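You operate a simulated robot arm through the tools that you are given. There is no shell and no other tool.

Carry out the task below with a simulated robot arm. There is one attempt and no reset: what you move stays moved.

## Task
Span the scale with the brass weight, then check-weigh the open pouch.
Fine: weight back in its place; a pouch that shows less than the order card's weight goes in the red tub, else on the green mat. Set down upright: brass weight, brown pouch.
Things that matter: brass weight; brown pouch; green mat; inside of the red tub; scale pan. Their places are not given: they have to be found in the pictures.

It is judged by the outcome, as a careful person would: the job done as asked, and still so three seconds after it is handed in. It fails if anything else is knocked over, pushed out of place, dropped, spilled or broken.

## Robot
A 6-joint arm with a two-finger gripper, fixed in place. Base frame: the origin is at the foot of the arm, x ahead of it, y to its left, z up. Lengths are in cm, angles in degrees, forces in N, time in s.
Its first joint turns from -166.0 to 166.0 degrees. Payload 2.45 kg.
Tool frame: the origin (TCP) lies between the finger pads and is the grasp point; the fingertips stand 2 cm ahead of it; z points along the fingers, y is the line along which they close. Largest opening 14 cm; the body of the gripper starts 16.8 cm behind the TCP.
Orientation is told as [roll, pitch, yaw] about the base's x, y, z axes, in that order, counted from this pose: with the fingers straight down and closing along the base's y, the tool's x points along the base's -x, its y along +y and its z along -z.

## Interface
- The arm moves only by the tool jog_arm. Its argument "series" is a list of rows, each a list of 3 entries, a list of its own where there are three numbers: the shift along the base's x, y, z in cm, then the turn, a rotation vector about the base's x, y, z in degrees, then the closure in counts, from 0 (fully open) to 255 (shut). In form: [[[x, y, z], [ax, ay, az], gripper], ...]. A call has 1 to 20 rows; each row is the pose to reach, as a shift and turn from the pose commanded when the call began. Rows are played at 5 a second. More than 5 cm and 8.6 degrees between two rows, or a gripper value outside its range, and nothing of the call is played. A pose out of reach is approached as far as the arm can. The call stops where the force on the tool passes 40 N (or 10 N more than at its start, if that is more) or the arm is blocked; 0.2 s more then pass. The fingers move at their own pace (about 4.5 cm/s each) and stop on an object; they squeeze with about 39 N. The grip force told is the motor's: it shows also when the fingers shut on nothing. Time passes only in rows, and 0.2 s behind the last, so rows that repeat a pose let the fingers close. The reply holds the time, the measured pose of the TCP, the force on the tool along the base axes, the opening and the grip force, in the units named above and with some noise, with the torque about the TCP (base axes, N m) and any sound that the robot's microphone picked up.
- Cameras (640 x 400 px; columns grow to the right, rows downward): "scene" is fixed at [40.07, 49.92, 144.6]; the picture's right is [-0.32, -0.95, 0.00], its down [-0.80, 0.27, -0.54] and it looks along [0.51, -0.17, -0.84] (base axes); focal length 214 px, centre (320, 200). "wrist" rides on the gripper at [7.8, 1.1, -20.9] in the tool frame; the picture's right is [-0.14, 0.99, 0.00], its down [-0.92, -0.13, -0.37] and it looks along [-0.36, -0.05, 0.93] (tool axes); focal length 280 px, centre (320, 200).
- get_image(camera): a new picture of that camera. It takes no simulated time.
- probe_pixels(camera, pixels): for up to 12 pixels [column, row] of the newest picture of that camera ("zoom" is the newest enlarged one), the place [x, y, z] in the base frame of the surface seen there, good to about 0.2 cm. It takes no simulated time.
- inspect(camera, box): a new picture of the part [left, top, right, bottom] of that camera's present view, enlarged. It takes no simulated time.
- hand_in(): hands the job in; it is judged then, once.

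Open the gripper and draw the arm clear of the work before you hand the job in, unless the task says otherwise.

The tools are called after ">>>" by a JSON object that holds its "api" and its "payload". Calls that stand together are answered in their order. jog_arm: Moves the arm, as the interface text tells. Its arguments: {"type":"object","properties":{"series":{"type":"array"}},"required":["series"]} The other tools are called the same way: get_image (camera) takes a picture; probe_pixels (camera, pixels) gives the place of the surface under pixels of a picture; inspect (camera, box) takes an enlarged picture of a part of a camera's view; hand_in () hands the job in.

At the start:

```text
t: 0.0
tcp_pos: [69.11, -5.78, 117.68]
tcp_rot: [0.0, -0.1, 0.0]
contact_force: [-0.6, 0.5, -0.5]
torque: [-0.06, 0.02, -0.01]
opening: 14.03
finger_force: 0.1
```

scene: 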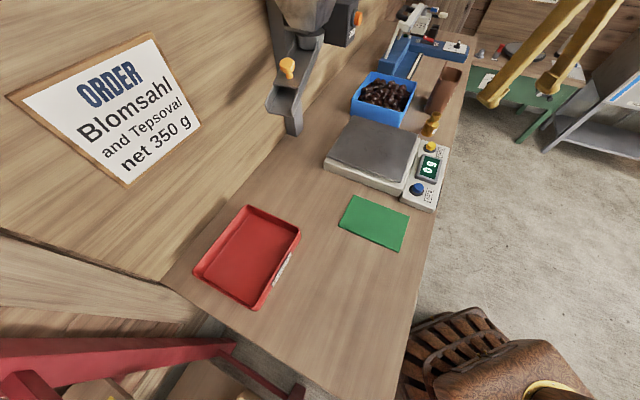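
wrist: 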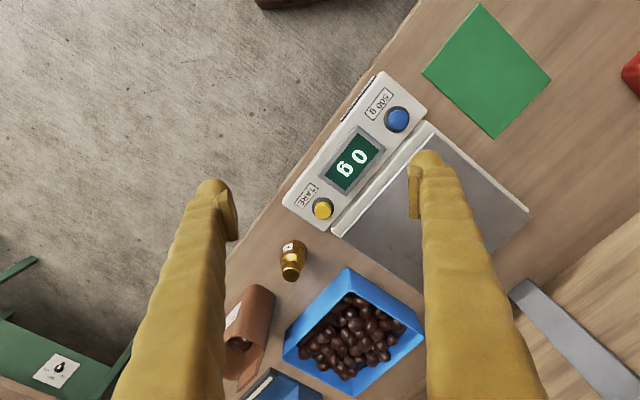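

The scene picture shows the scale around (375,155), brass weight near (430,125), brown pouch near (445,90), red tub (250,255) and green mat (373,222). I'll enlarge these parts to read the labels.

>>> {"api": "inspect", "payload": {"camera": "scene", "box": [320, 60, 480, 160]}}

>>> {"api": "inspect", "payload": {"camera": "scene", "box": [380, 130, 476, 220]}}

>>> {"api": "inspect", "payload": {"camera": "wrist", "box": [220, 80, 460, 230]}}

>>> {"api": "inspect", "payload": {"camera": "wrist", "box": [200, 220, 440, 400]}}

>>> {"api": "inspect", "payload": {"camera": "scene", "box": [0, 20, 220, 200]}}

```text
4.00 times, centred on (400, 110) of scene
```

zoom: 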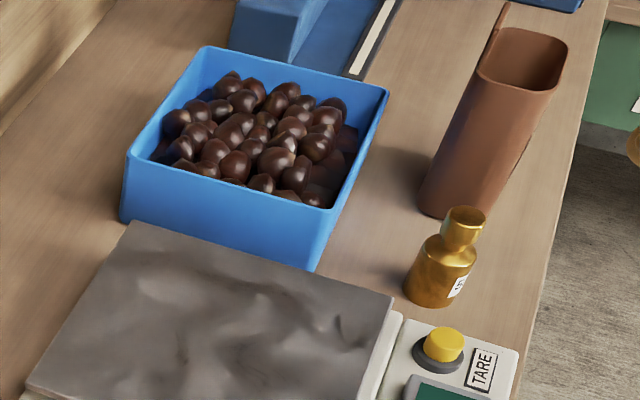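

```text
4.44 times, centred on (428, 175) of scene
```

zoom: 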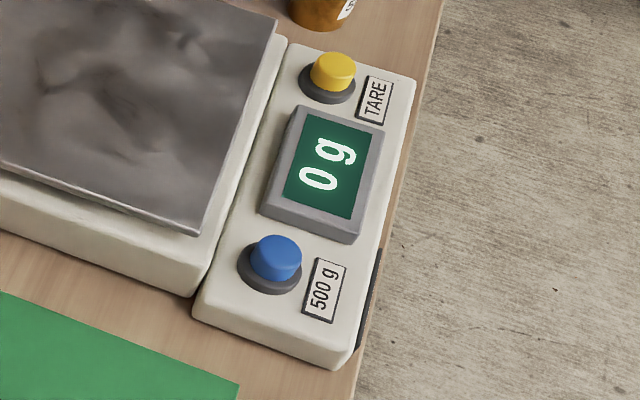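

```text
2.67 times, centred on (340, 155) of wrist
```

zoom: 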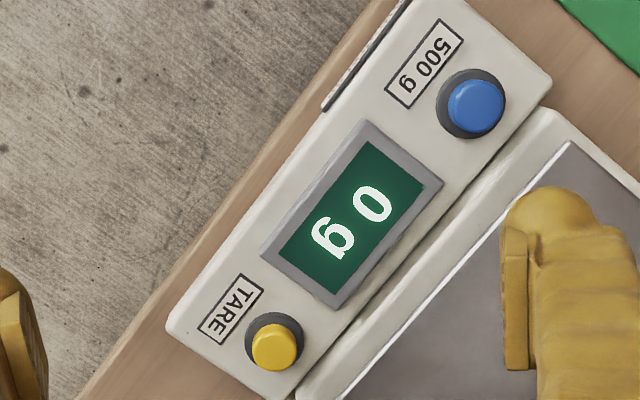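

```text
2.22 times, centred on (320, 310) of wrist
```

zoom: 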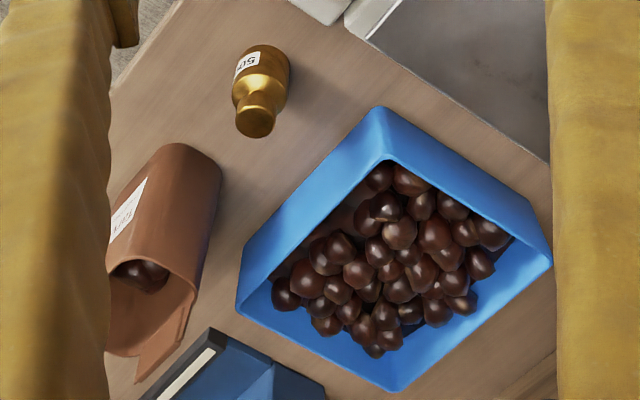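

```text
2.22 times, centred on (110, 110) of scene
```

zoom: 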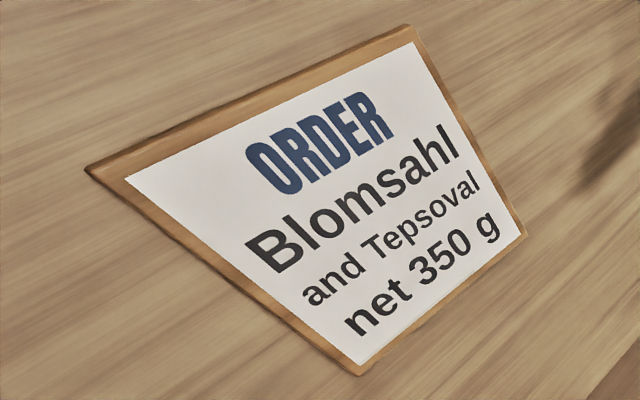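

The order card reads "net 350 g"; the scale has a yellow TARE button and a blue 500 g button. I look more closely at the pouch label and the brass weight, and at the rest of the bench.

>>> {"api": "inspect", "payload": {"camera": "wrist", "box": [210, 280, 290, 350]}}

>>> {"api": "inspect", "payload": {"camera": "wrist", "box": [265, 230, 325, 290]}}

>>> {"api": "inspect", "payload": {"camera": "scene", "box": [410, 55, 490, 140]}}

>>> {"api": "inspect", "payload": {"camera": "scene", "box": [180, 180, 440, 340]}}

>>> {"api": "inspect", "payload": {"camera": "scene", "box": [250, 0, 480, 140]}}

```text
5.71 times, centred on (250, 315) of wrist
```

zoom: 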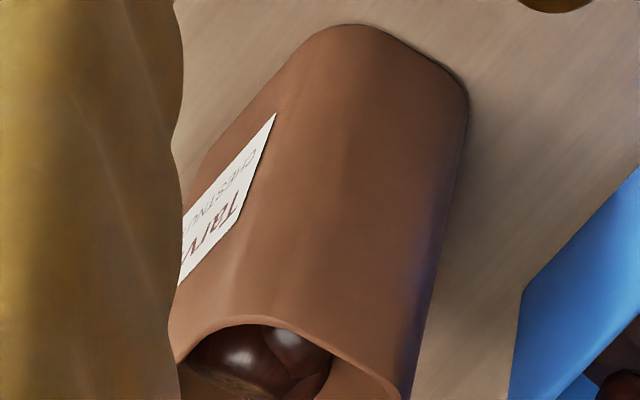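

```text
6.67 times, centred on (295, 260) of wrist
```

zoom: 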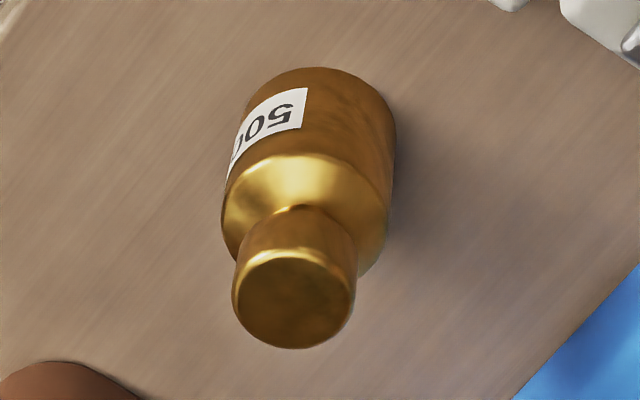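

```text
4.71 times, centred on (450, 98) of scene
```

zoom: 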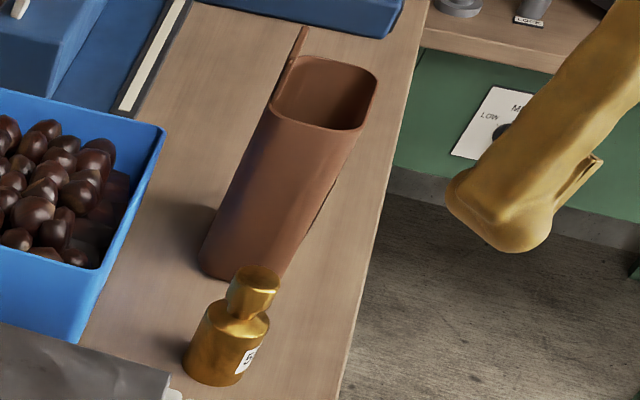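

```text
2.46 times, centred on (310, 260) of scene
```

zoom: 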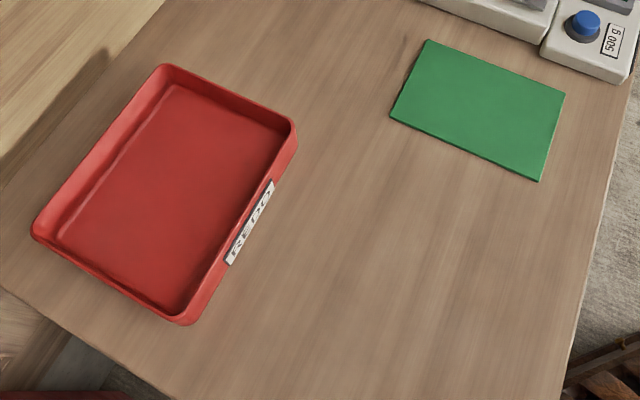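

```text
2.78 times, centred on (365, 70) of scene
```

zoom: 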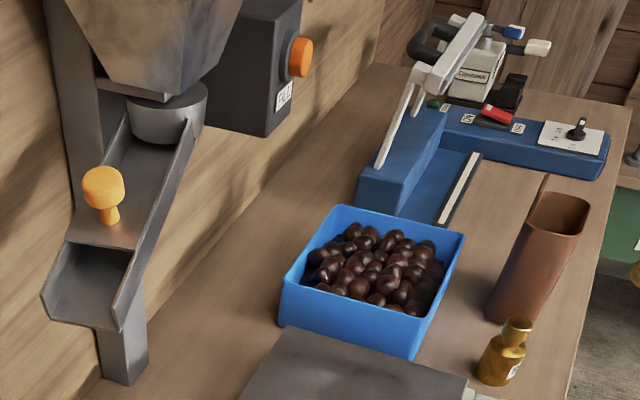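

Now I measure the positions in both pictures: weight, pouch, pan corners, buttons, mat and tub.

>>> {"api": "get_image", "payload": {"camera": "scene"}}

>>> {"api": "get_image", "payload": {"camera": "wrist"}}

>>> {"api": "probe_pixels", "payload": {"camera": "scene", "pixels": [[353, 118], [417, 136], [404, 178], [328, 158], [375, 150], [430, 146], [418, 188], [429, 169], [434, 118], [429, 131], [425, 205], [408, 150]]}}

>>> {"api": "probe_pixels", "payload": {"camera": "wrist", "pixels": [[291, 273], [297, 252], [323, 208], [397, 118], [353, 160], [265, 292], [237, 344], [266, 287], [250, 320], [290, 262], [480, 60], [497, 135]]}}

>>> {"api": "probe_pixels", "payload": {"camera": "scene", "pixels": [[354, 197], [409, 215], [399, 250], [339, 227], [374, 222], [250, 206], [298, 230], [255, 309], [196, 274], [248, 255], [410, 240], [330, 300]]}}

```text
taken
```

scene: 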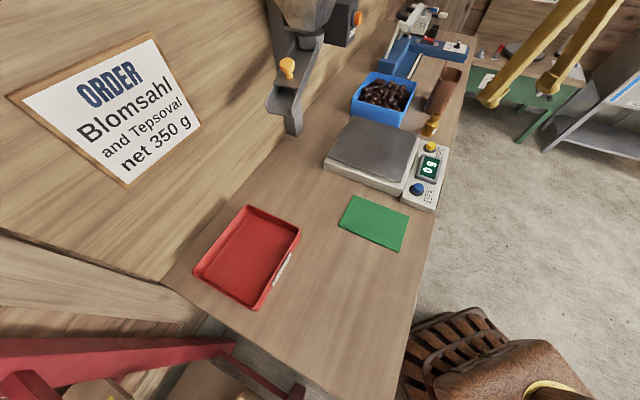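

```text
taken
```

wrist: 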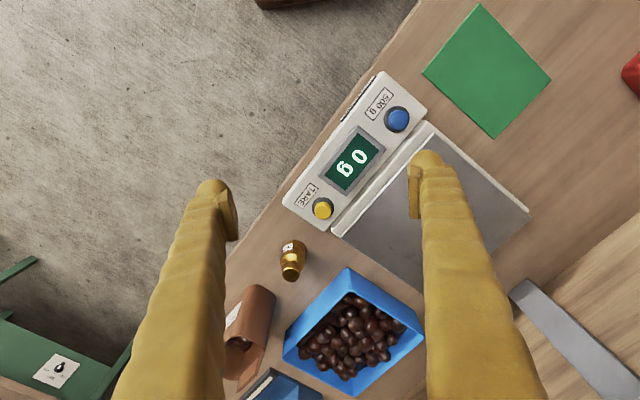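

```text
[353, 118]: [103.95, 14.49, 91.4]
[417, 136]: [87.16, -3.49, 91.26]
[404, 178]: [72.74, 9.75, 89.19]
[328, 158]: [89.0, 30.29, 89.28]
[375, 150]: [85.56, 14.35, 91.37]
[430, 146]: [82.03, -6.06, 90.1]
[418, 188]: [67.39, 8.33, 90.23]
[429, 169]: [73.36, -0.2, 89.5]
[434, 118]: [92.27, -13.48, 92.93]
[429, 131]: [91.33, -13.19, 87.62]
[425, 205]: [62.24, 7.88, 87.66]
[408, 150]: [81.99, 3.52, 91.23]
```

```text
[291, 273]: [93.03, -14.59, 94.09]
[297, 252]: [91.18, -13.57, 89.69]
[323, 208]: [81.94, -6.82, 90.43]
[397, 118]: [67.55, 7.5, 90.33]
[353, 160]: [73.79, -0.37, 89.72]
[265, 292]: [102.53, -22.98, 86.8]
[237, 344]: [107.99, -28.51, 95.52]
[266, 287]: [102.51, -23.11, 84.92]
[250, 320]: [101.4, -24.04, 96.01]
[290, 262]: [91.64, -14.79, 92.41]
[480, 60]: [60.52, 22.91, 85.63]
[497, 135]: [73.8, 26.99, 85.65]
```

```text
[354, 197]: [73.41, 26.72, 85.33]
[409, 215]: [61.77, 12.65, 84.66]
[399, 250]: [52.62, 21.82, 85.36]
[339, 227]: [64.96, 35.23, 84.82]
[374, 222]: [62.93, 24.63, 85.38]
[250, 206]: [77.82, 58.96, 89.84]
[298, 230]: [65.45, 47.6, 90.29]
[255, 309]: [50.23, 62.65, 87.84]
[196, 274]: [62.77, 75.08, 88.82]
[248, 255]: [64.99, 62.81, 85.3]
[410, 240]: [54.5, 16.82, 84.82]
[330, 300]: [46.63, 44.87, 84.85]
```

The table is at about z=84.8, the weight at about (91.5,-14) and the pouch further out. I probe the pouch and weight in detail through enlarged views.

>>> {"api": "inspect", "payload": {"camera": "scene", "box": [410, 60, 480, 140]}}

>>> {"api": "probe_pixels", "payload": {"camera": "scene", "pixels": [[445, 69], [463, 72], [459, 80], [443, 77], [447, 63], [427, 109], [432, 113], [440, 95], [448, 90], [452, 75], [424, 110], [445, 85]]}}

>>> {"api": "probe_pixels", "payload": {"camera": "wrist", "pixels": [[253, 287], [273, 293], [275, 300], [262, 340], [255, 348], [229, 338], [224, 340], [240, 320], [260, 320], [250, 300], [248, 352], [232, 320]]}}

```text
5.00 times, centred on (445, 100) of scene
```

zoom: 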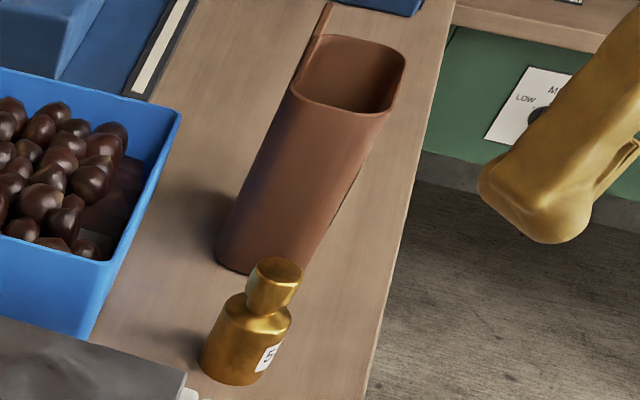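

```text
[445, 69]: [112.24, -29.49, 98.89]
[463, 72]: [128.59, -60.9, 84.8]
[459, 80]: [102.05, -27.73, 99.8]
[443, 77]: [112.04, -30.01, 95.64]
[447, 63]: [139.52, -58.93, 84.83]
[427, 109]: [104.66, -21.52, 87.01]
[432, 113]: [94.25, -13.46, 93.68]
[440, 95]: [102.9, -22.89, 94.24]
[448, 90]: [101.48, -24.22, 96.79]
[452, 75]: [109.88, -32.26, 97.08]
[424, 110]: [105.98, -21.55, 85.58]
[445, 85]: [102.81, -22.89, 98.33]
```

```text
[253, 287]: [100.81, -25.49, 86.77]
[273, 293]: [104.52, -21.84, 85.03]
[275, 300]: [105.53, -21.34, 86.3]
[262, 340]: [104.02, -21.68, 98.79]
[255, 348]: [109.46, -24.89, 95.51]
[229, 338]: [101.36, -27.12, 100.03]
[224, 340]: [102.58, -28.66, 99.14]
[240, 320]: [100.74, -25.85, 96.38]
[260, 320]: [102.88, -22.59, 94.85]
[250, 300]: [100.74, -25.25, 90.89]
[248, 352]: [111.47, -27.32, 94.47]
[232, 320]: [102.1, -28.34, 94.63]
```

I use the enlarged scene picture to probe the pouch's rim and body: rim near (294,90), (400,80), (340,112) and the base near (220,255), (290,270).

>>> {"api": "probe_pixels", "payload": {"camera": "zoom", "pixels": [[292, 92], [302, 102], [340, 113], [370, 114], [392, 104], [404, 75], [404, 60], [345, 35], [318, 40], [330, 6], [218, 258], [245, 272]]}}

>>> {"api": "probe_pixels", "payload": {"camera": "zoom", "pixels": [[275, 262], [250, 275], [300, 285], [255, 300], [232, 340], [205, 365], [230, 383], [255, 375], [270, 250], [300, 255], [330, 200], [390, 90]]}}

```text
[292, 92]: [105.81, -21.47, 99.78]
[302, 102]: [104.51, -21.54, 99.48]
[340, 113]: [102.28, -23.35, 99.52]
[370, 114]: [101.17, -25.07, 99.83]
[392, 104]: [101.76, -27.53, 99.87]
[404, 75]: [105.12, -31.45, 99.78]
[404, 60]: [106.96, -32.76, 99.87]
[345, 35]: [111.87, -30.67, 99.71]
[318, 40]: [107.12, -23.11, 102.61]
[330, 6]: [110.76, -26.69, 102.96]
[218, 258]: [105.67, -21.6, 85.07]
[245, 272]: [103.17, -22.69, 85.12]
```

```text
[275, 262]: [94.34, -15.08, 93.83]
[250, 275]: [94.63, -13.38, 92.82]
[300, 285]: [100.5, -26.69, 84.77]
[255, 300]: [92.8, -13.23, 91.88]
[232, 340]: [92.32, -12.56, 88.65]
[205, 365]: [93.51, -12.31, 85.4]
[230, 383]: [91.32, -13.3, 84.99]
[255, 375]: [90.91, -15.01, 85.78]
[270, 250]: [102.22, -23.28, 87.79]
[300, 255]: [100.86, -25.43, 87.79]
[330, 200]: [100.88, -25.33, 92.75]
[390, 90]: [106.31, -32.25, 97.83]
```

The pouch is about 12 by 7.5 cm, 15 cm tall, centred near (106.5,-27.6) with its sides turned 45° to the base axes; the weight centre is about (93.3,-14.8), 9.2 cm tall. I probe the neighbours (blue tub, sealer, table edge) before moving.

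>>> {"api": "probe_pixels", "payload": {"camera": "wrist", "pixels": [[349, 267], [285, 343], [391, 396], [424, 335], [310, 312], [262, 375], [300, 380], [289, 192], [232, 265], [286, 358], [320, 240], [385, 75]]}}

>>> {"api": "inspect", "payload": {"camera": "scene", "box": [380, 0, 480, 70]}}

>>> {"api": "probe_pixels", "payload": {"camera": "scene", "pixels": [[398, 127], [415, 84], [352, 95], [400, 75], [413, 55], [462, 48], [445, 58], [427, 50], [400, 118], [470, 60], [420, 60], [408, 78]]}}

```text
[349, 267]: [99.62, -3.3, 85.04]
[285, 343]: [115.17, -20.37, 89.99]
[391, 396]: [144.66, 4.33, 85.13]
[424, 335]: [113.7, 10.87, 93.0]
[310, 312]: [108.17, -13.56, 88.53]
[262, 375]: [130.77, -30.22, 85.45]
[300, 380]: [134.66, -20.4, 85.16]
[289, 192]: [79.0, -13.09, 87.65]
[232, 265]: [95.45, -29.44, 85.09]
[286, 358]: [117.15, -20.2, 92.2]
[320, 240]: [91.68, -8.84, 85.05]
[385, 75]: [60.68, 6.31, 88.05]
```

```text
5.71 times, centred on (430, 35) of scene
```

zoom: 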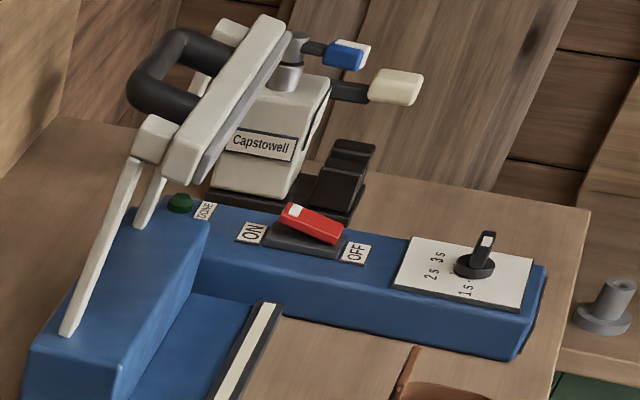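

```text
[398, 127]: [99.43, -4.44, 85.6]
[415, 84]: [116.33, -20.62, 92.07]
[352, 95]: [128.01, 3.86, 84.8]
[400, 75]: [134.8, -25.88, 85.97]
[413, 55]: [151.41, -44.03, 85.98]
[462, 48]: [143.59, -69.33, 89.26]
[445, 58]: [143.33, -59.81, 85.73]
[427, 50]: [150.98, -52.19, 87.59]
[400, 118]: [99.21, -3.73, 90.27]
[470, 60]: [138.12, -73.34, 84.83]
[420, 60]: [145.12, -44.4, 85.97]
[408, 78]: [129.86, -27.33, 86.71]
```

The blue tub's near face is at about 8 cm from the pouch and weight, so closing across that direction (yaw -45°) leaves room. I turn to yaw -45° and move above the weight, keeping high.

>>> {"api": "jog_arm", "payload": {"series": [[[4, -1.5, -1.5], [0, 0, -7.5], 70], [[8, -3, -3], [0, 0, -15], 70], [[12, -4.5, -4.7], [0, 0, -22.5], 70], [[16, -6, -6.3], [0, 0, -30], 70], [[20, -7.5, -8], [0, 0, -37.5], 70], [[24.2, -9.0, -9.7], [0, 0, -45], 70], [[24.2, -9.0, -9.7], [0, 0, -45], 70]]}}

>>> {"api": "get_image", "payload": {"camera": "wrist"}}

>>> {"api": "get_image", "payload": {"camera": "scene"}}

```text
t: 1.6
tcp_pos: [93.1, -14.73, 107.95]
tcp_rot: [0.0, 0.0, -45.3]
contact_force: [-0.6, 0.6, 0.4]
torque: [0.02, 0.0, -0.03]
opening: 10.16
finger_force: 0.0
```

```text
taken
```

wrist: 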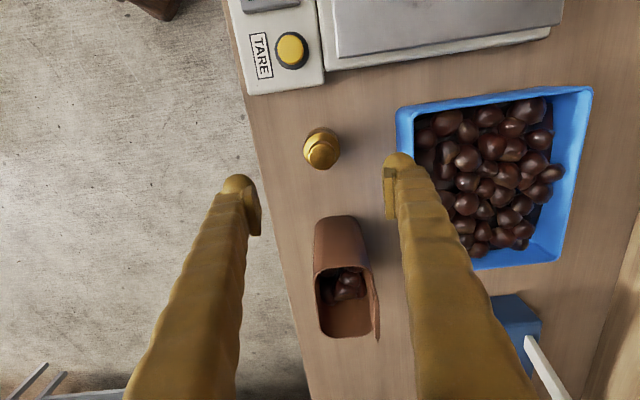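

```text
taken
```

scene: 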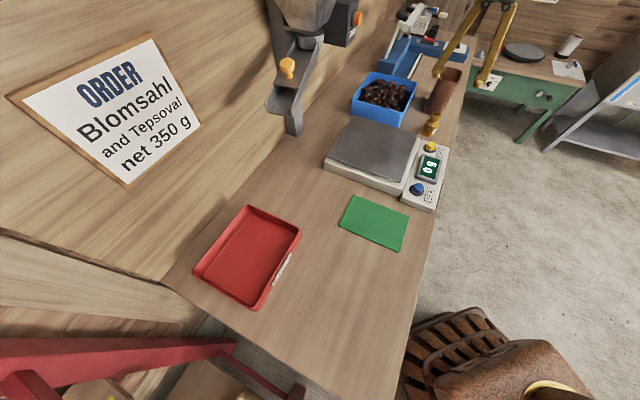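

The weight is at (322,148) in the wrist picture and the fingers straddle its line. I enlarge it to fix its centre precisely.

>>> {"api": "inspect", "payload": {"camera": "wrist", "box": [280, 118, 360, 178]}}

>>> {"api": "probe_pixels", "payload": {"camera": "wrist", "pixels": [[321, 150], [310, 150], [332, 150], [321, 141], [321, 160], [304, 140], [338, 140], [320, 128], [326, 130], [312, 130], [335, 134], [306, 136]]}}

>>> {"api": "inspect", "payload": {"camera": "wrist", "box": [290, 200, 400, 350]}}

```text
6.67 times, centred on (320, 148) of wrist
```

zoom: 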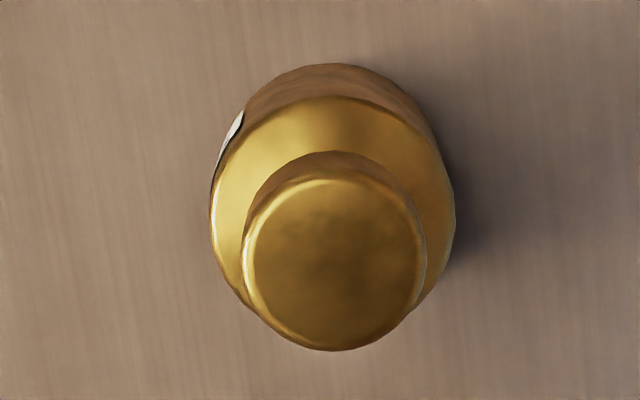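

```text
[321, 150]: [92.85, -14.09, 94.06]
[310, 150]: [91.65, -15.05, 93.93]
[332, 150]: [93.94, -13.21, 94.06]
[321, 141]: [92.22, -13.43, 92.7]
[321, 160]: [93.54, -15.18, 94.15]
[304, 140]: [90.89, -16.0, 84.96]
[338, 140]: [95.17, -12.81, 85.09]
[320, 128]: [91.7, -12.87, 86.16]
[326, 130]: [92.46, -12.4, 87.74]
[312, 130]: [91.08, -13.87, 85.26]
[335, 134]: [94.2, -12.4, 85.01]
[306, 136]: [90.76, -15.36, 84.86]
```

```text
2.67 times, centred on (345, 275) of wrist
```

zoom: 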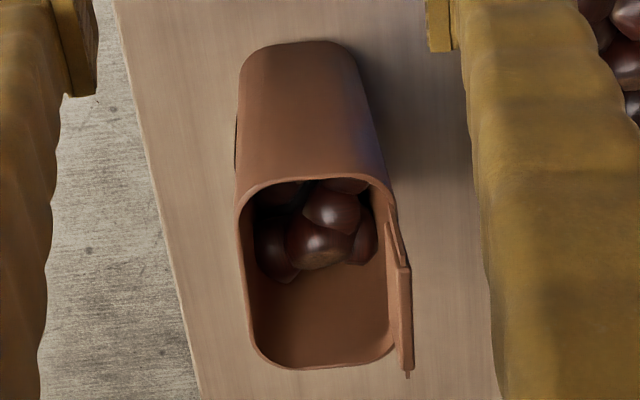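

The weight's knob centre works out to about (93.5,-14.85), matching the tool's position. I lower to z≈88 around its body, slowing at the end.

>>> {"api": "jog_arm", "payload": {"series": [[[0.1, 0, -4], [0, 0, 0], 70], [[0.1, 0, -8], [0, 0, 0], 70], [[0.1, 0, -12], [0, 0, 0], 70], [[0.1, 0, -15], [0, 0, 0], 70], [[0.1, 0, -17.5], [0, 0, 0], 70], [[0.1, 0, -19], [0, 0, 0], 70], [[0.1, 0, -20], [0, 0, 0], 70], [[0.1, 0, -20], [0, 0, 0], 70]]}}

>>> {"api": "get_image", "payload": {"camera": "wrist"}}

```text
t: 3.4
tcp_pos: [93.09, -14.63, 88.04]
tcp_rot: [0.0, 0.0, -45.0]
contact_force: [0.0, -0.8, 0.3]
torque: [0.02, 0.0, 0.04]
opening: 10.13
finger_force: 0.0
```

```text
taken
```

wrist: 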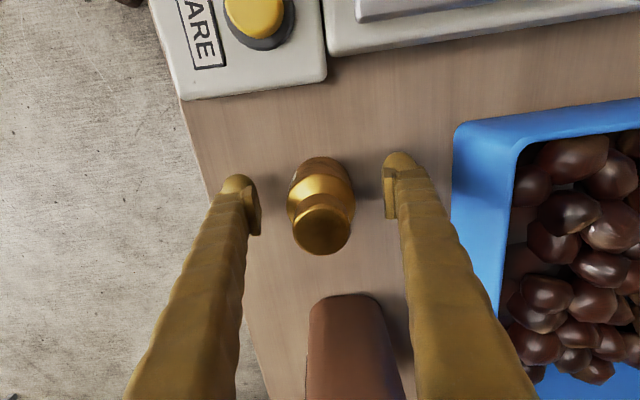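

The fingers straddle the weight evenly (tips at (258,200) and (388,195), body at (321,190)). I close on it and hold still while the grip settles.

>>> {"api": "jog_arm", "payload": {"series": [[[0, 0, 0], [0, 0, 0], 110], [[0, 0, 0], [0, 0, 0], 140], [[0, 0, 0], [0, 0, 0], 255], [[0, 0, 0], [0, 0, 0], 255], [[0, 0, 0], [0, 0, 0], 255], [[0, 0, 0], [0, 0, 0], 255]]}}

>>> {"api": "get_image", "payload": {"camera": "wrist"}}

```text
t: 4.8
tcp_pos: [93.26, -14.62, 88.14]
tcp_rot: [0.0, 0.1, -45.0]
contact_force: [2.0, 2.2, 0.5]
torque: [-0.02, 0.02, -0.04]
opening: 5.15
finger_force: 38.8
```

```text
taken
```

wrist: 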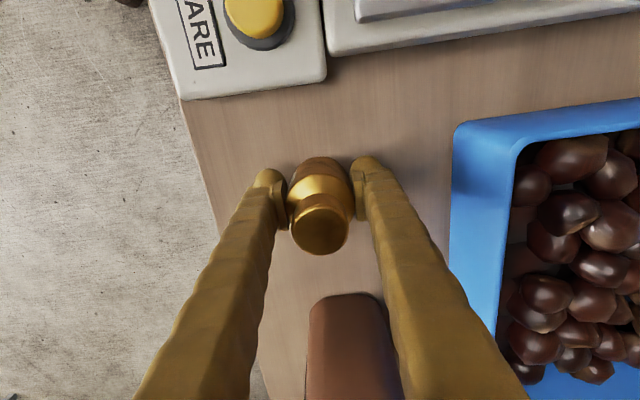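

The weight is held (opening 5.15, 38.8 N). Before lifting and carrying I probe the hopper/chute and pan edges to be sure the gripper body clears them.

>>> {"api": "probe_pixels", "payload": {"camera": "scene", "pixels": [[272, 108], [287, 68], [293, 130], [302, 95], [325, 40], [357, 20], [300, 50], [300, 130]]}}

>>> {"api": "inspect", "payload": {"camera": "scene", "box": [310, 110, 450, 200]}}

>>> {"api": "probe_pixels", "payload": {"camera": "zoom", "pixels": [[188, 30], [475, 118], [400, 272], [90, 185], [400, 260], [95, 180], [280, 150], [190, 35], [470, 125], [75, 195]]}}

```text
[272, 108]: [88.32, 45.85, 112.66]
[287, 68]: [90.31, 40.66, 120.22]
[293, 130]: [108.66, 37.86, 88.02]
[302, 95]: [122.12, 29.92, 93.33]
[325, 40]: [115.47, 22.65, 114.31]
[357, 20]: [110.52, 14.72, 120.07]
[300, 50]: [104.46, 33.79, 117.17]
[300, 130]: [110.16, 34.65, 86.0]
```

```text
4.44 times, centred on (380, 155) of scene
```

zoom: 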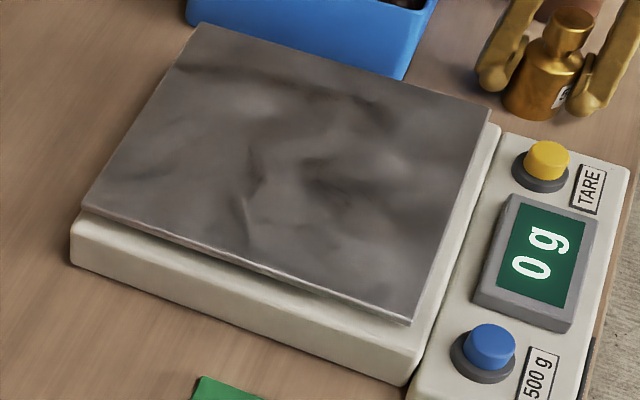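

```text
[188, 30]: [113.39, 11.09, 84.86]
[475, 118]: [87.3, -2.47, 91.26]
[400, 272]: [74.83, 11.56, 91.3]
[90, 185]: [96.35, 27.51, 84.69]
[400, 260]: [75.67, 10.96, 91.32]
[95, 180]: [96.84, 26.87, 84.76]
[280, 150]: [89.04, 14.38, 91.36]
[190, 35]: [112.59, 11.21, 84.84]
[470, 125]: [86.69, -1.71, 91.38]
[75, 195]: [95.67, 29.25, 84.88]
```

The pan centre is about (88.5,12.3) at z 91.3 and the hopper parts stay beyond v≈88, clear of the gripper. I lift the weight straight up to z≈104 and carry it over the pan.

>>> {"api": "jog_arm", "payload": {"series": [[[0, 0, 1.5], [0, 0, 0], 255], [[0, 0, 5], [0, 0, 0], 255], [[0, 0, 9], [0, 0, 0], 255], [[0, 0, 13], [0, 0, 0], 255], [[0, 0, 16], [0, 0, 0], 255], [[-0.5, 3, 16], [0, 0, 0], 255], [[-1.3, 7, 16], [0, 0, 0], 255], [[-2.1, 11, 16], [0, 0, 0], 255], [[-2.9, 15, 16], [0, 0, 0], 255], [[-3.7, 19, 16], [0, 0, 0], 255], [[-4.5, 23, 16], [0, 0, 0], 255], [[-5.1, 26, 16], [0, 0, 0], 255], [[-5.2, 27.2, 16], [0, 0, 0], 255], [[-5.2, 27.2, 16], [0, 0, 0], 255]]}}

>>> {"api": "get_image", "payload": {"camera": "scene"}}

>>> {"api": "get_image", "payload": {"camera": "wrist"}}

```text
t: 7.8
tcp_pos: [88.04, 12.52, 104.08]
tcp_rot: [0.1, 0.0, -44.9]
contact_force: [0.7, 1.0, -5.0]
torque: [0.02, 0.04, 0.01]
opening: 5.15
finger_force: 39.1
```

```text
taken
```

scene: 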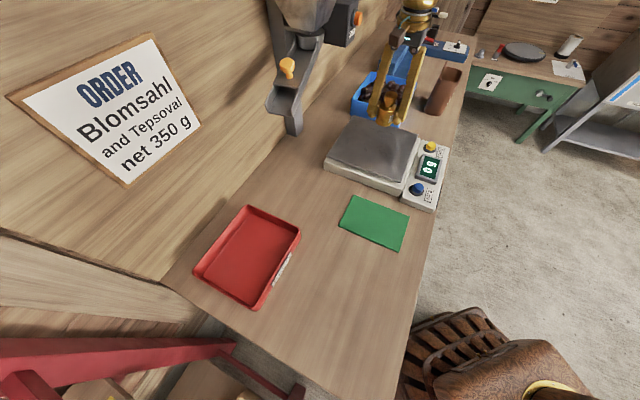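

```text
taken
```

wrist: 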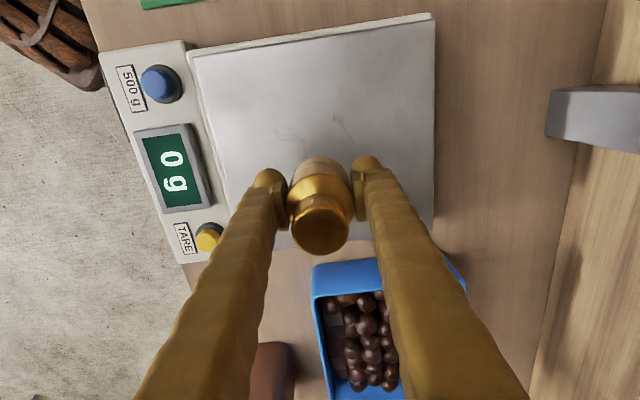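

The weight hangs over the pan (display 0 g, load 5 N). I lower to just above contact, then creep down.

>>> {"api": "jog_arm", "payload": {"series": [[[0, 0, -3], [0, 0, 0], 255], [[0, 0, -6], [0, 0, 0], 255], [[0, 0, -8], [0, 0, 0], 255], [[0, 0, -8.7], [0, 0, 0], 255], [[0, 0, -9], [0, 0, 0], 255], [[0, 0, -9], [0, 0, 0], 255]]}}

>>> {"api": "inspect", "payload": {"camera": "wrist", "box": [80, 20, 440, 260]}}

```text
t: 9.2
tcp_pos: [88.04, 12.6, 94.9]
tcp_rot: [-0.1, -0.1, -45.0]
contact_force: [0.2, 1.0, -4.5]
torque: [0.01, -0.05, -0.01]
opening: 5.12
finger_force: 38.8
```

```text
1.67 times, centred on (260, 140) of wrist
```

zoom: 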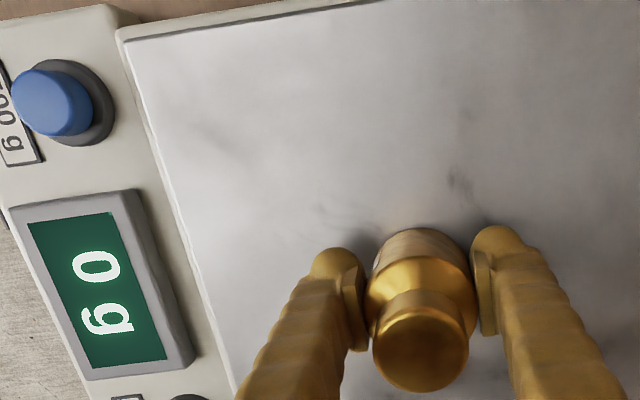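

The display still reads 0 g, so there is no contact yet at z≈94.9. I creep down in 0.1–0.15 cm steps watching the force.

>>> {"api": "jog_arm", "payload": {"series": [[[0, 0, -0.15], [0, 0, 0], 255], [[0, 0, -0.3], [0, 0, 0], 255], [[0, 0, -0.4], [0, 0, 0], 255], [[0, 0, -0.4], [0, 0, 0], 255]]}}

>>> {"api": "inspect", "payload": {"camera": "wrist", "box": [80, 20, 440, 260]}}

```text
t: 10.2
tcp_pos: [88.21, 12.47, 94.56]
tcp_rot: [0.0, -0.1, -45.0]
contact_force: [-1.0, 0.6, -2.6]
torque: [0.0, 0.02, 0.0]
opening: 5.14
finger_force: 39.7
```

```text
1.67 times, centred on (260, 140) of wrist
```

zoom: 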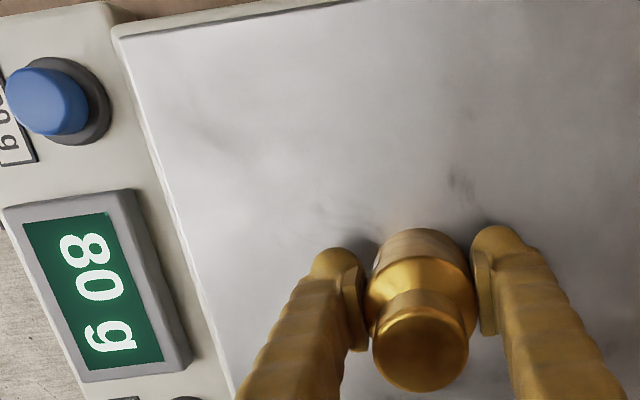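

The display shows 80 g: contact has just begun. I press down 0.1 cm more and then open the fingers.

>>> {"api": "jog_arm", "payload": {"series": [[[0, 0, -0.08], [0, 0, 0], 255], [[0, 0, -0.08], [0, 0, 0], 255], [[0, 0, -0.08], [0, 0, 0], 140], [[0, 0, -0.08], [0, 0, 0], 110], [[0, 0, -0.08], [0, 0, 0], 80], [[0, 0, -0.08], [0, 0, 0], 70], [[0, 0, -0.08], [0, 0, 0], 70]]}}

>>> {"api": "get_image", "payload": {"camera": "wrist"}}

```text
t: 11.8
tcp_pos: [88.17, 12.42, 94.62]
tcp_rot: [-0.1, -0.1, -45.0]
contact_force: [-0.2, -0.1, 0.9]
torque: [0.01, 0.0, 0.04]
opening: 10.14
finger_force: 0.1
```

```text
taken
```

wrist: 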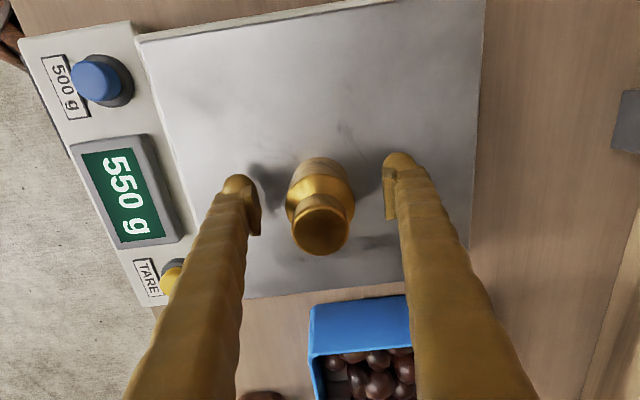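

The weight stands on the pan and the uncalibrated scale reads 550 g. I rise straight up clear of it and probe the blue button's cap.

>>> {"api": "jog_arm", "payload": {"series": [[[0, 0, 2], [0, 0, 0], 70], [[0, 0, 6], [0, 0, 0], 70], [[0, 0, 10], [0, 0, 0], 70], [[0, 0, 14], [0, 0, 0], 70], [[0, 0, 15.5], [0, 0, 0], 70], [[0, 0, 15.5], [0, 0, 0], 70]]}}

>>> {"api": "get_image", "payload": {"camera": "wrist"}}

>>> {"api": "inspect", "payload": {"camera": "scene", "box": [400, 135, 456, 215]}}

```text
t: 13.2
tcp_pos: [88.18, 12.64, 109.9]
tcp_rot: [0.0, -0.1, -45.1]
contact_force: [0.7, 0.8, 0.8]
torque: [0.01, 0.02, 0.02]
opening: 10.15
finger_force: 0.2
```

```text
taken
```

wrist: 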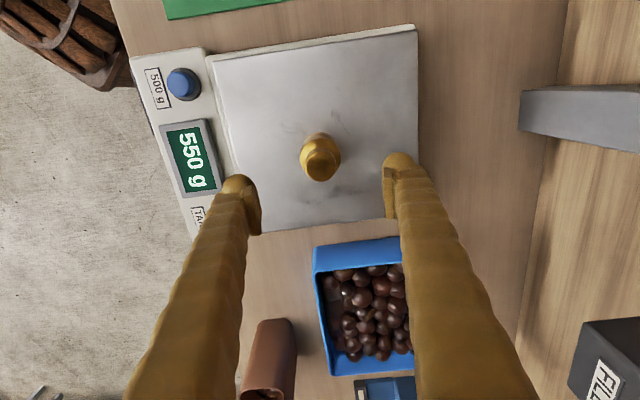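

```text
5.00 times, centred on (428, 175) of scene
```

zoom: 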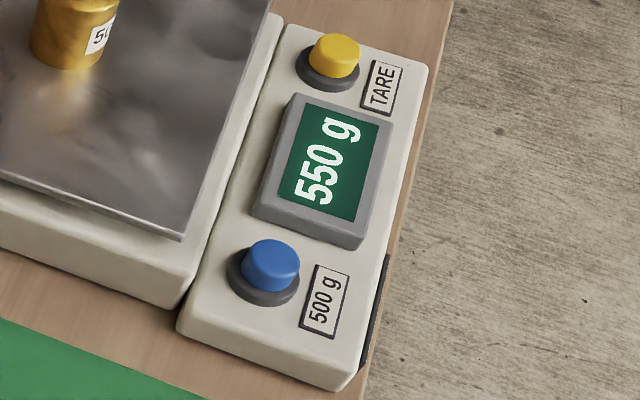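

I probe the blue cap and its collar in the enlarged scene view and in the wrist view (button near (183,83)).

>>> {"api": "probe_pixels", "payload": {"camera": "zoom", "pixels": [[275, 245], [275, 255], [275, 265], [260, 258], [290, 262], [275, 275], [250, 250], [295, 255], [240, 285], [270, 300], [340, 235], [190, 300]]}}

>>> {"api": "probe_pixels", "payload": {"camera": "wrist", "pixels": [[178, 78], [178, 90], [192, 78], [192, 92], [185, 84], [183, 70], [172, 83], [198, 85], [190, 125], [212, 115]]}}

>>> {"api": "inspect", "payload": {"camera": "wrist", "box": [140, 50, 220, 120]}}

```text
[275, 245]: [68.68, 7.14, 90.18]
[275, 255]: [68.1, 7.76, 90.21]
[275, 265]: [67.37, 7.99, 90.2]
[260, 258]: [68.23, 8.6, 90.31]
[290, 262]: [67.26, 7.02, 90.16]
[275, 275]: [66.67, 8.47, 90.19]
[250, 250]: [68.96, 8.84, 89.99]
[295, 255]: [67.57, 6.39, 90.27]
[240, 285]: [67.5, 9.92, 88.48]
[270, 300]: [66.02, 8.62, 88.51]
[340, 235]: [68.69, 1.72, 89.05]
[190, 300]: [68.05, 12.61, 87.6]
```

```text
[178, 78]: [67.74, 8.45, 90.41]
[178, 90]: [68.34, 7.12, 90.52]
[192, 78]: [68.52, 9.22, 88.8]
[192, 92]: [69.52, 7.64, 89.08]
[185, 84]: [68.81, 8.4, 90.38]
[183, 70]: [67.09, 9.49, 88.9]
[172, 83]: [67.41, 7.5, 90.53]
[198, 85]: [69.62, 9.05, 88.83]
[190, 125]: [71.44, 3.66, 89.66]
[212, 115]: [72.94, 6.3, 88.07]
```

```text
5.71 times, centred on (180, 85) of wrist
```

zoom: 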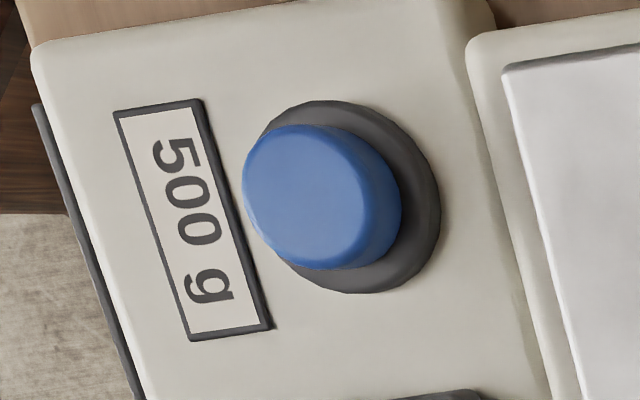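

The cap's centre is about (67.8,7.8), top z≈90.3. I close the fingers on nothing, move over it at height, then descend to tips 1.2 cm above the cap.

>>> {"api": "jog_arm", "payload": {"series": [[[-4.1, -0.9, 0], [0, 0, 0], 255], [[-8.2, -1.8, 0], [0, 0, 0], 255], [[-12.3, -2.8, 0], [0, 0, 0], 255], [[-16.4, -3.7, 0], [0, 0, 0], 255], [[-20.4, -4.6, 0], [0, 0, 0], 255], [[-20.4, -4.6, -4], [0, 0, 0], 255], [[-20.4, -4.6, -8], [0, 0, 0], 255], [[-20.4, -4.6, -12], [0, 0, 0], 255], [[-20.4, -4.6, -15], [0, 0, 0], 255], [[-20.4, -4.6, -16.4], [0, 0, 0], 255], [[-20.4, -4.6, -16.4], [0, 0, 0], 255]]}}

>>> {"api": "get_image", "payload": {"camera": "wrist"}}

>>> {"api": "inspect", "payload": {"camera": "scene", "box": [380, 130, 460, 220]}}

```text
t: 15.6
tcp_pos: [67.76, 7.95, 93.61]
tcp_rot: [0.0, 0.0, -45.0]
contact_force: [0.6, 0.3, 0.4]
torque: [0.0, 0.02, 0.04]
opening: 0.0
finger_force: 29.6
```

```text
taken
```

wrist: 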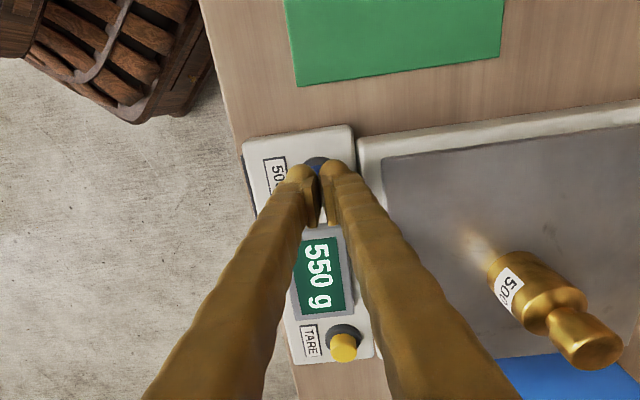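

```text
4.44 times, centred on (420, 175) of scene
```

zoom: 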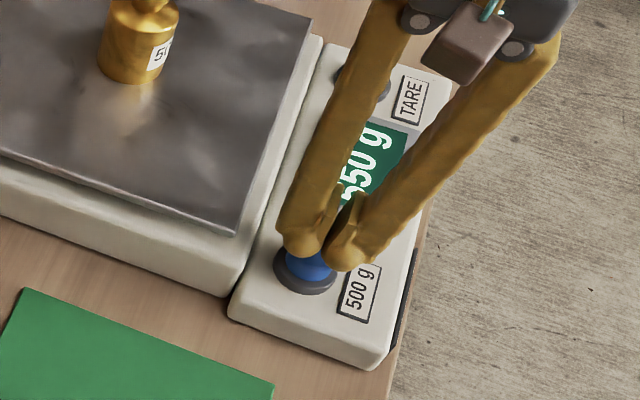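

The closed tips are just above the blue cap. I press down slowly to z≈91.9 (about 0.4 cm of cap travel) and read the force.

>>> {"api": "jog_arm", "payload": {"series": [[[0, 0, -0.5], [0, 0, 0], 255], [[0, 0, -1.0], [0, 0, 0], 255], [[0, 0, -1.2], [0, 0, 0], 255], [[0, 0, -1.4], [0, 0, 0], 255], [[0, 0, -1.6], [0, 0, 0], 255], [[0, 0, -1.7], [0, 0, 0], 255]]}}

>>> {"api": "inspect", "payload": {"camera": "wrist", "box": [240, 120, 400, 360]}}

```text
t: 17.0
tcp_pos: [67.81, 7.77, 91.99]
tcp_rot: [0.0, -0.1, -45.0]
contact_force: [0.0, 0.1, 1.6]
torque: [-0.03, -0.04, -0.03]
opening: 0.6
finger_force: 29.9
```

```text
1.67 times, centred on (320, 240) of wrist
```

zoom: 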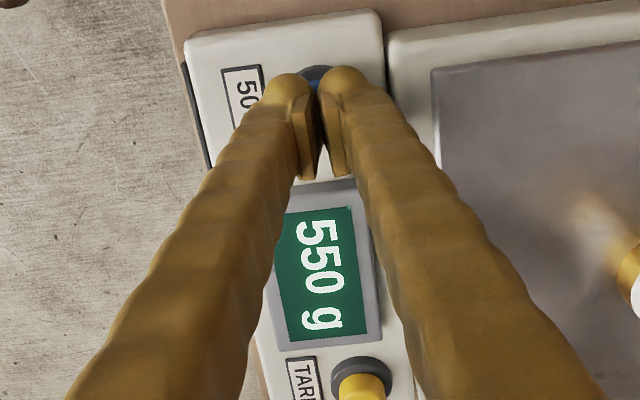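

Only 1.6 N yet and no change in the display (550 g). I press a little further in small steps.

>>> {"api": "jog_arm", "payload": {"series": [[[0, 0, -0.15], [0, 0, 0], 255], [[0, 0, -0.3], [0, 0, 0], 255], [[0, 0, -0.3], [0, 0, 0], 255]]}}

>>> {"api": "inspect", "payload": {"camera": "wrist", "box": [240, 120, 400, 360]}}

>>> {"api": "inspect", "payload": {"camera": "scene", "box": [390, 160, 450, 210]}}

```text
t: 17.8
tcp_pos: [67.79, 7.92, 91.76]
tcp_rot: [0.0, 0.0, -45.0]
contact_force: [0.5, -2.3, 2.9]
torque: [-0.02, -0.01, 0.0]
opening: 0.61
finger_force: 30.0
heard: click
```

```text
1.67 times, centred on (320, 240) of wrist
```

zoom: 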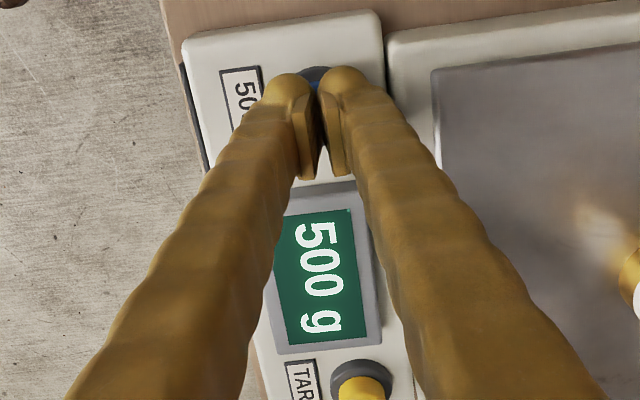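

```text
8.00 times, centred on (420, 185) of scene
```

zoom: 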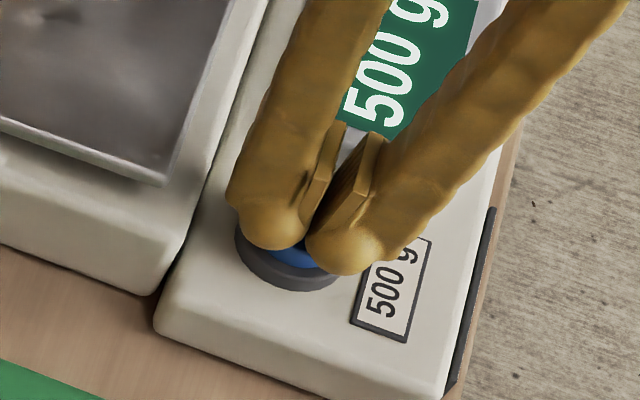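

A click was heard and the display now shows 500 g. I lift off straight up slowly, then rise to z≈110.

>>> {"api": "jog_arm", "payload": {"series": [[[0, 0, 0.4], [0, 0, 0], 255], [[0, 0, 1.2], [0, 0, 0], 255], [[0, 0, 3], [0, 0, 0], 255], [[0, 0, 7], [0, 0, 0], 255], [[0, 0, 11], [0, 0, 0], 255], [[0, 0, 15], [0, 0, 0], 255], [[0, 0, 18.4], [0, 0, 0], 255], [[0, 0, 18.4], [0, 0, 0], 255]]}}

>>> {"api": "inspect", "payload": {"camera": "scene", "box": [390, 130, 460, 215]}}

>>> {"api": "get_image", "payload": {"camera": "wrist"}}

```text
t: 19.6
tcp_pos: [67.71, 7.81, 110.12]
tcp_rot: [-0.1, 0.0, -45.0]
contact_force: [0.6, -0.2, -0.1]
torque: [0.0, -0.02, 0.01]
opening: 0.0
finger_force: 29.3
```

```text
4.71 times, centred on (425, 172) of scene
```

zoom: 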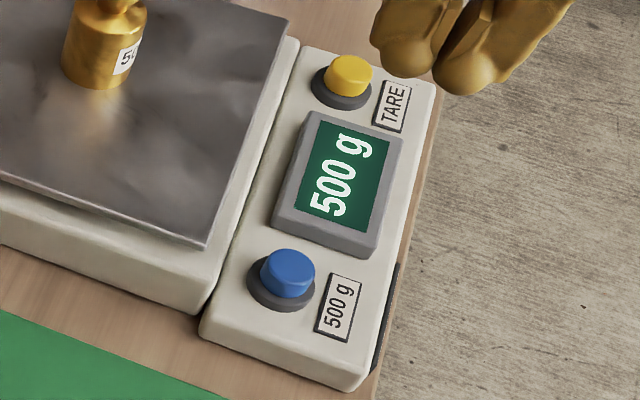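

```text
taken
```

wrist: 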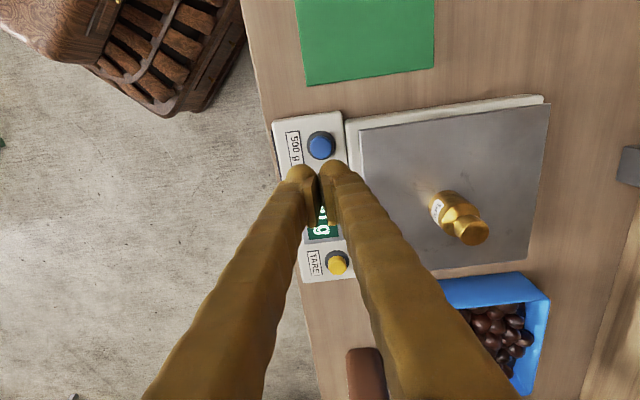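

The span is set (500 g with the weight on). I open the fingers partly and go back over the weight at (88.2,12.4), then check alignment before descending.

>>> {"api": "jog_arm", "payload": {"series": [[[0, 0, 0], [0, 0, 0], 70], [[4.1, 0.9, 0], [0, 0, 0], 70], [[8.2, 1.8, 0], [0, 0, 0], 70], [[12.3, 2.8, 0], [0, 0, 0], 70], [[16.4, 3.7, 0], [0, 0, 0], 70], [[20.4, 4.6, 0], [0, 0, 0], 70], [[20.4, 4.6, 0], [0, 0, 0], 70]]}}

>>> {"api": "get_image", "payload": {"camera": "wrist"}}

```text
t: 21.2
tcp_pos: [88.01, 12.22, 110.08]
tcp_rot: [0.0, 0.0, -45.0]
contact_force: [-0.9, 1.0, 0.0]
torque: [-0.01, -0.04, 0.01]
opening: 10.12
finger_force: 0.0
```

```text
taken
```

wrist: 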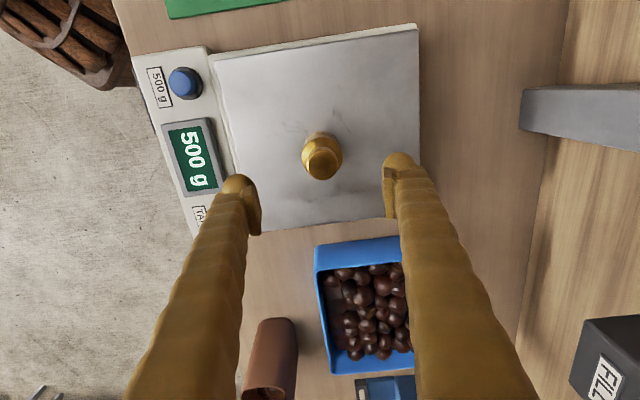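

The weight is centred between the fingers at (322,157) and the display reads 500 g. I descend around it and close.

>>> {"api": "jog_arm", "payload": {"series": [[[0, 0, -4], [0, 0, 0], 70], [[0, 0, -8], [0, 0, 0], 70], [[0, 0, -12], [0, 0, 0], 70], [[0, 0, -14.5], [0, 0, 0], 70], [[0, 0, -15.4], [0, 0, 0], 70], [[0, 0, -15.4], [0, 0, 0], 110], [[0, 0, -15.4], [0, 0, 0], 140], [[0, 0, -15.4], [0, 0, 0], 255], [[0, 0, -15.4], [0, 0, 0], 255], [[0, 0, -15.4], [0, 0, 0], 255], [[0, 0, -15.4], [0, 0, 0], 255]]}}

>>> {"api": "get_image", "payload": {"camera": "wrist"}}

```text
t: 23.6
tcp_pos: [88.06, 12.32, 94.63]
tcp_rot: [0.0, 0.0, -45.0]
contact_force: [1.3, 0.0, 1.1]
torque: [0.01, -0.01, -0.04]
opening: 5.15
finger_force: 38.6
```

```text
taken
```

wrist: 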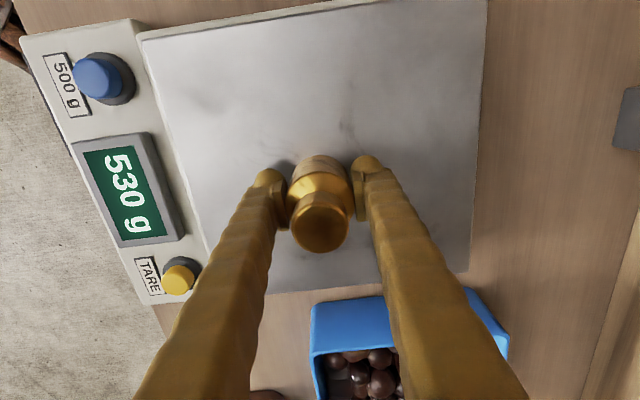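

The weight is held again (5.15 cm, 38.6 N). I lift it off the pan and carry it back over its original place at (93.4,-14.8).

>>> {"api": "jog_arm", "payload": {"series": [[[0, 0, 1.5], [0, 0, 0], 255], [[0, 0, 5], [0, 0, 0], 255], [[0, 0, 9.4], [0, 0, 0], 255], [[0.5, -3, 9.4], [0, 0, 0], 255], [[1.3, -7, 9.4], [0, 0, 0], 255], [[2.1, -11, 9.4], [0, 0, 0], 255], [[2.9, -15, 9.4], [0, 0, 0], 255], [[3.7, -19, 9.4], [0, 0, 0], 255], [[4.5, -23, 9.4], [0, 0, 0], 255], [[5.1, -26, 9.4], [0, 0, 0], 255], [[5.2, -27.2, 9.4], [0, 0, 0], 255], [[5.2, -27.2, 9.4], [0, 0, 0], 255]]}}

>>> {"api": "inspect", "payload": {"camera": "scene", "box": [390, 130, 460, 215]}}

>>> {"api": "get_image", "payload": {"camera": "wrist"}}

```text
t: 26.2
tcp_pos: [93.45, -14.81, 103.89]
tcp_rot: [0.0, -0.1, -45.0]
contact_force: [1.0, -0.1, -5.5]
torque: [-0.04, 0.03, -0.02]
opening: 5.15
finger_force: 38.7
```

```text
4.71 times, centred on (425, 172) of scene
```

zoom: 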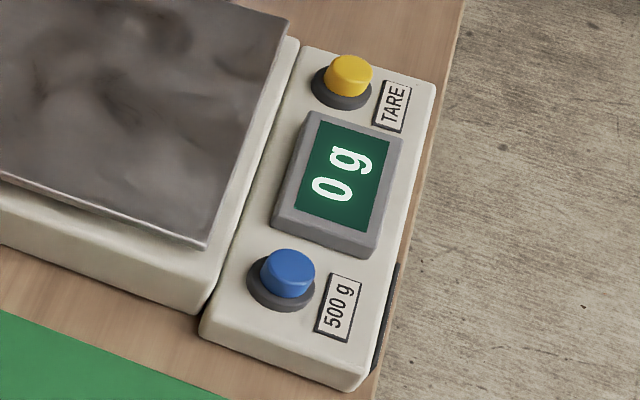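

```text
taken
```

wrist: 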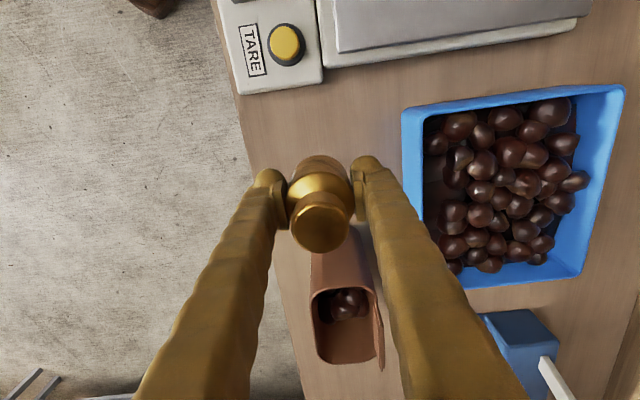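

The empty scale reads 0 g, and the weight hangs over its old spot. I lower it to just above the table, then creep to contact.

>>> {"api": "jog_arm", "payload": {"series": [[[0, 0, -4], [0, 0, 0], 255], [[0, 0, -8], [0, 0, 0], 255], [[0, 0, -12], [0, 0, 0], 255], [[0, 0, -14.5], [0, 0, 0], 255], [[0, 0, -15.4], [0, 0, 0], 255], [[0, 0, -15.6], [0, 0, 0], 255], [[0, 0, -15.75], [0, 0, 0], 255], [[0, 0, -15.85], [0, 0, 0], 255], [[0, 0, -15.85], [0, 0, 0], 255]]}}

```text
t: 28.2
tcp_pos: [93.36, -14.72, 88.17]
tcp_rot: [0.0, 0.1, -44.9]
contact_force: [0.2, -0.1, -5.1]
torque: [0.01, 0.01, 0.0]
opening: 5.13
finger_force: 39.9
```

The force is still the full 5 N, so the weight is not yet on the table. I creep a bit lower.

>>> {"api": "jog_arm", "payload": {"series": [[[0, 0, -0.1], [0, 0, 0], 255], [[0, 0, -0.15], [0, 0, 0], 255], [[0, 0, -0.15], [0, 0, 0], 255]]}}

```text
t: 29.0
tcp_pos: [93.32, -14.77, 88.26]
tcp_rot: [0.0, -0.1, -45.0]
contact_force: [-4.0, -1.6, 23.5]
torque: [0.21, 0.31, -0.04]
opening: 5.14
finger_force: 38.9
```

Contact is made (23.5 N up). I ease up slightly to unload and then open the fingers.

>>> {"api": "jog_arm", "payload": {"series": [[[0, 0, 0.07], [0, 0, 0], 255], [[0, 0, 0.07], [0, 0, 0], 255]]}}

```text
t: 29.6
tcp_pos: [93.39, -14.89, 88.15]
tcp_rot: [0.0, 0.0, -45.0]
contact_force: [0.5, -7.9, 19.5]
torque: [-0.05, -0.08, -0.1]
opening: 5.17
finger_force: 39.1
```

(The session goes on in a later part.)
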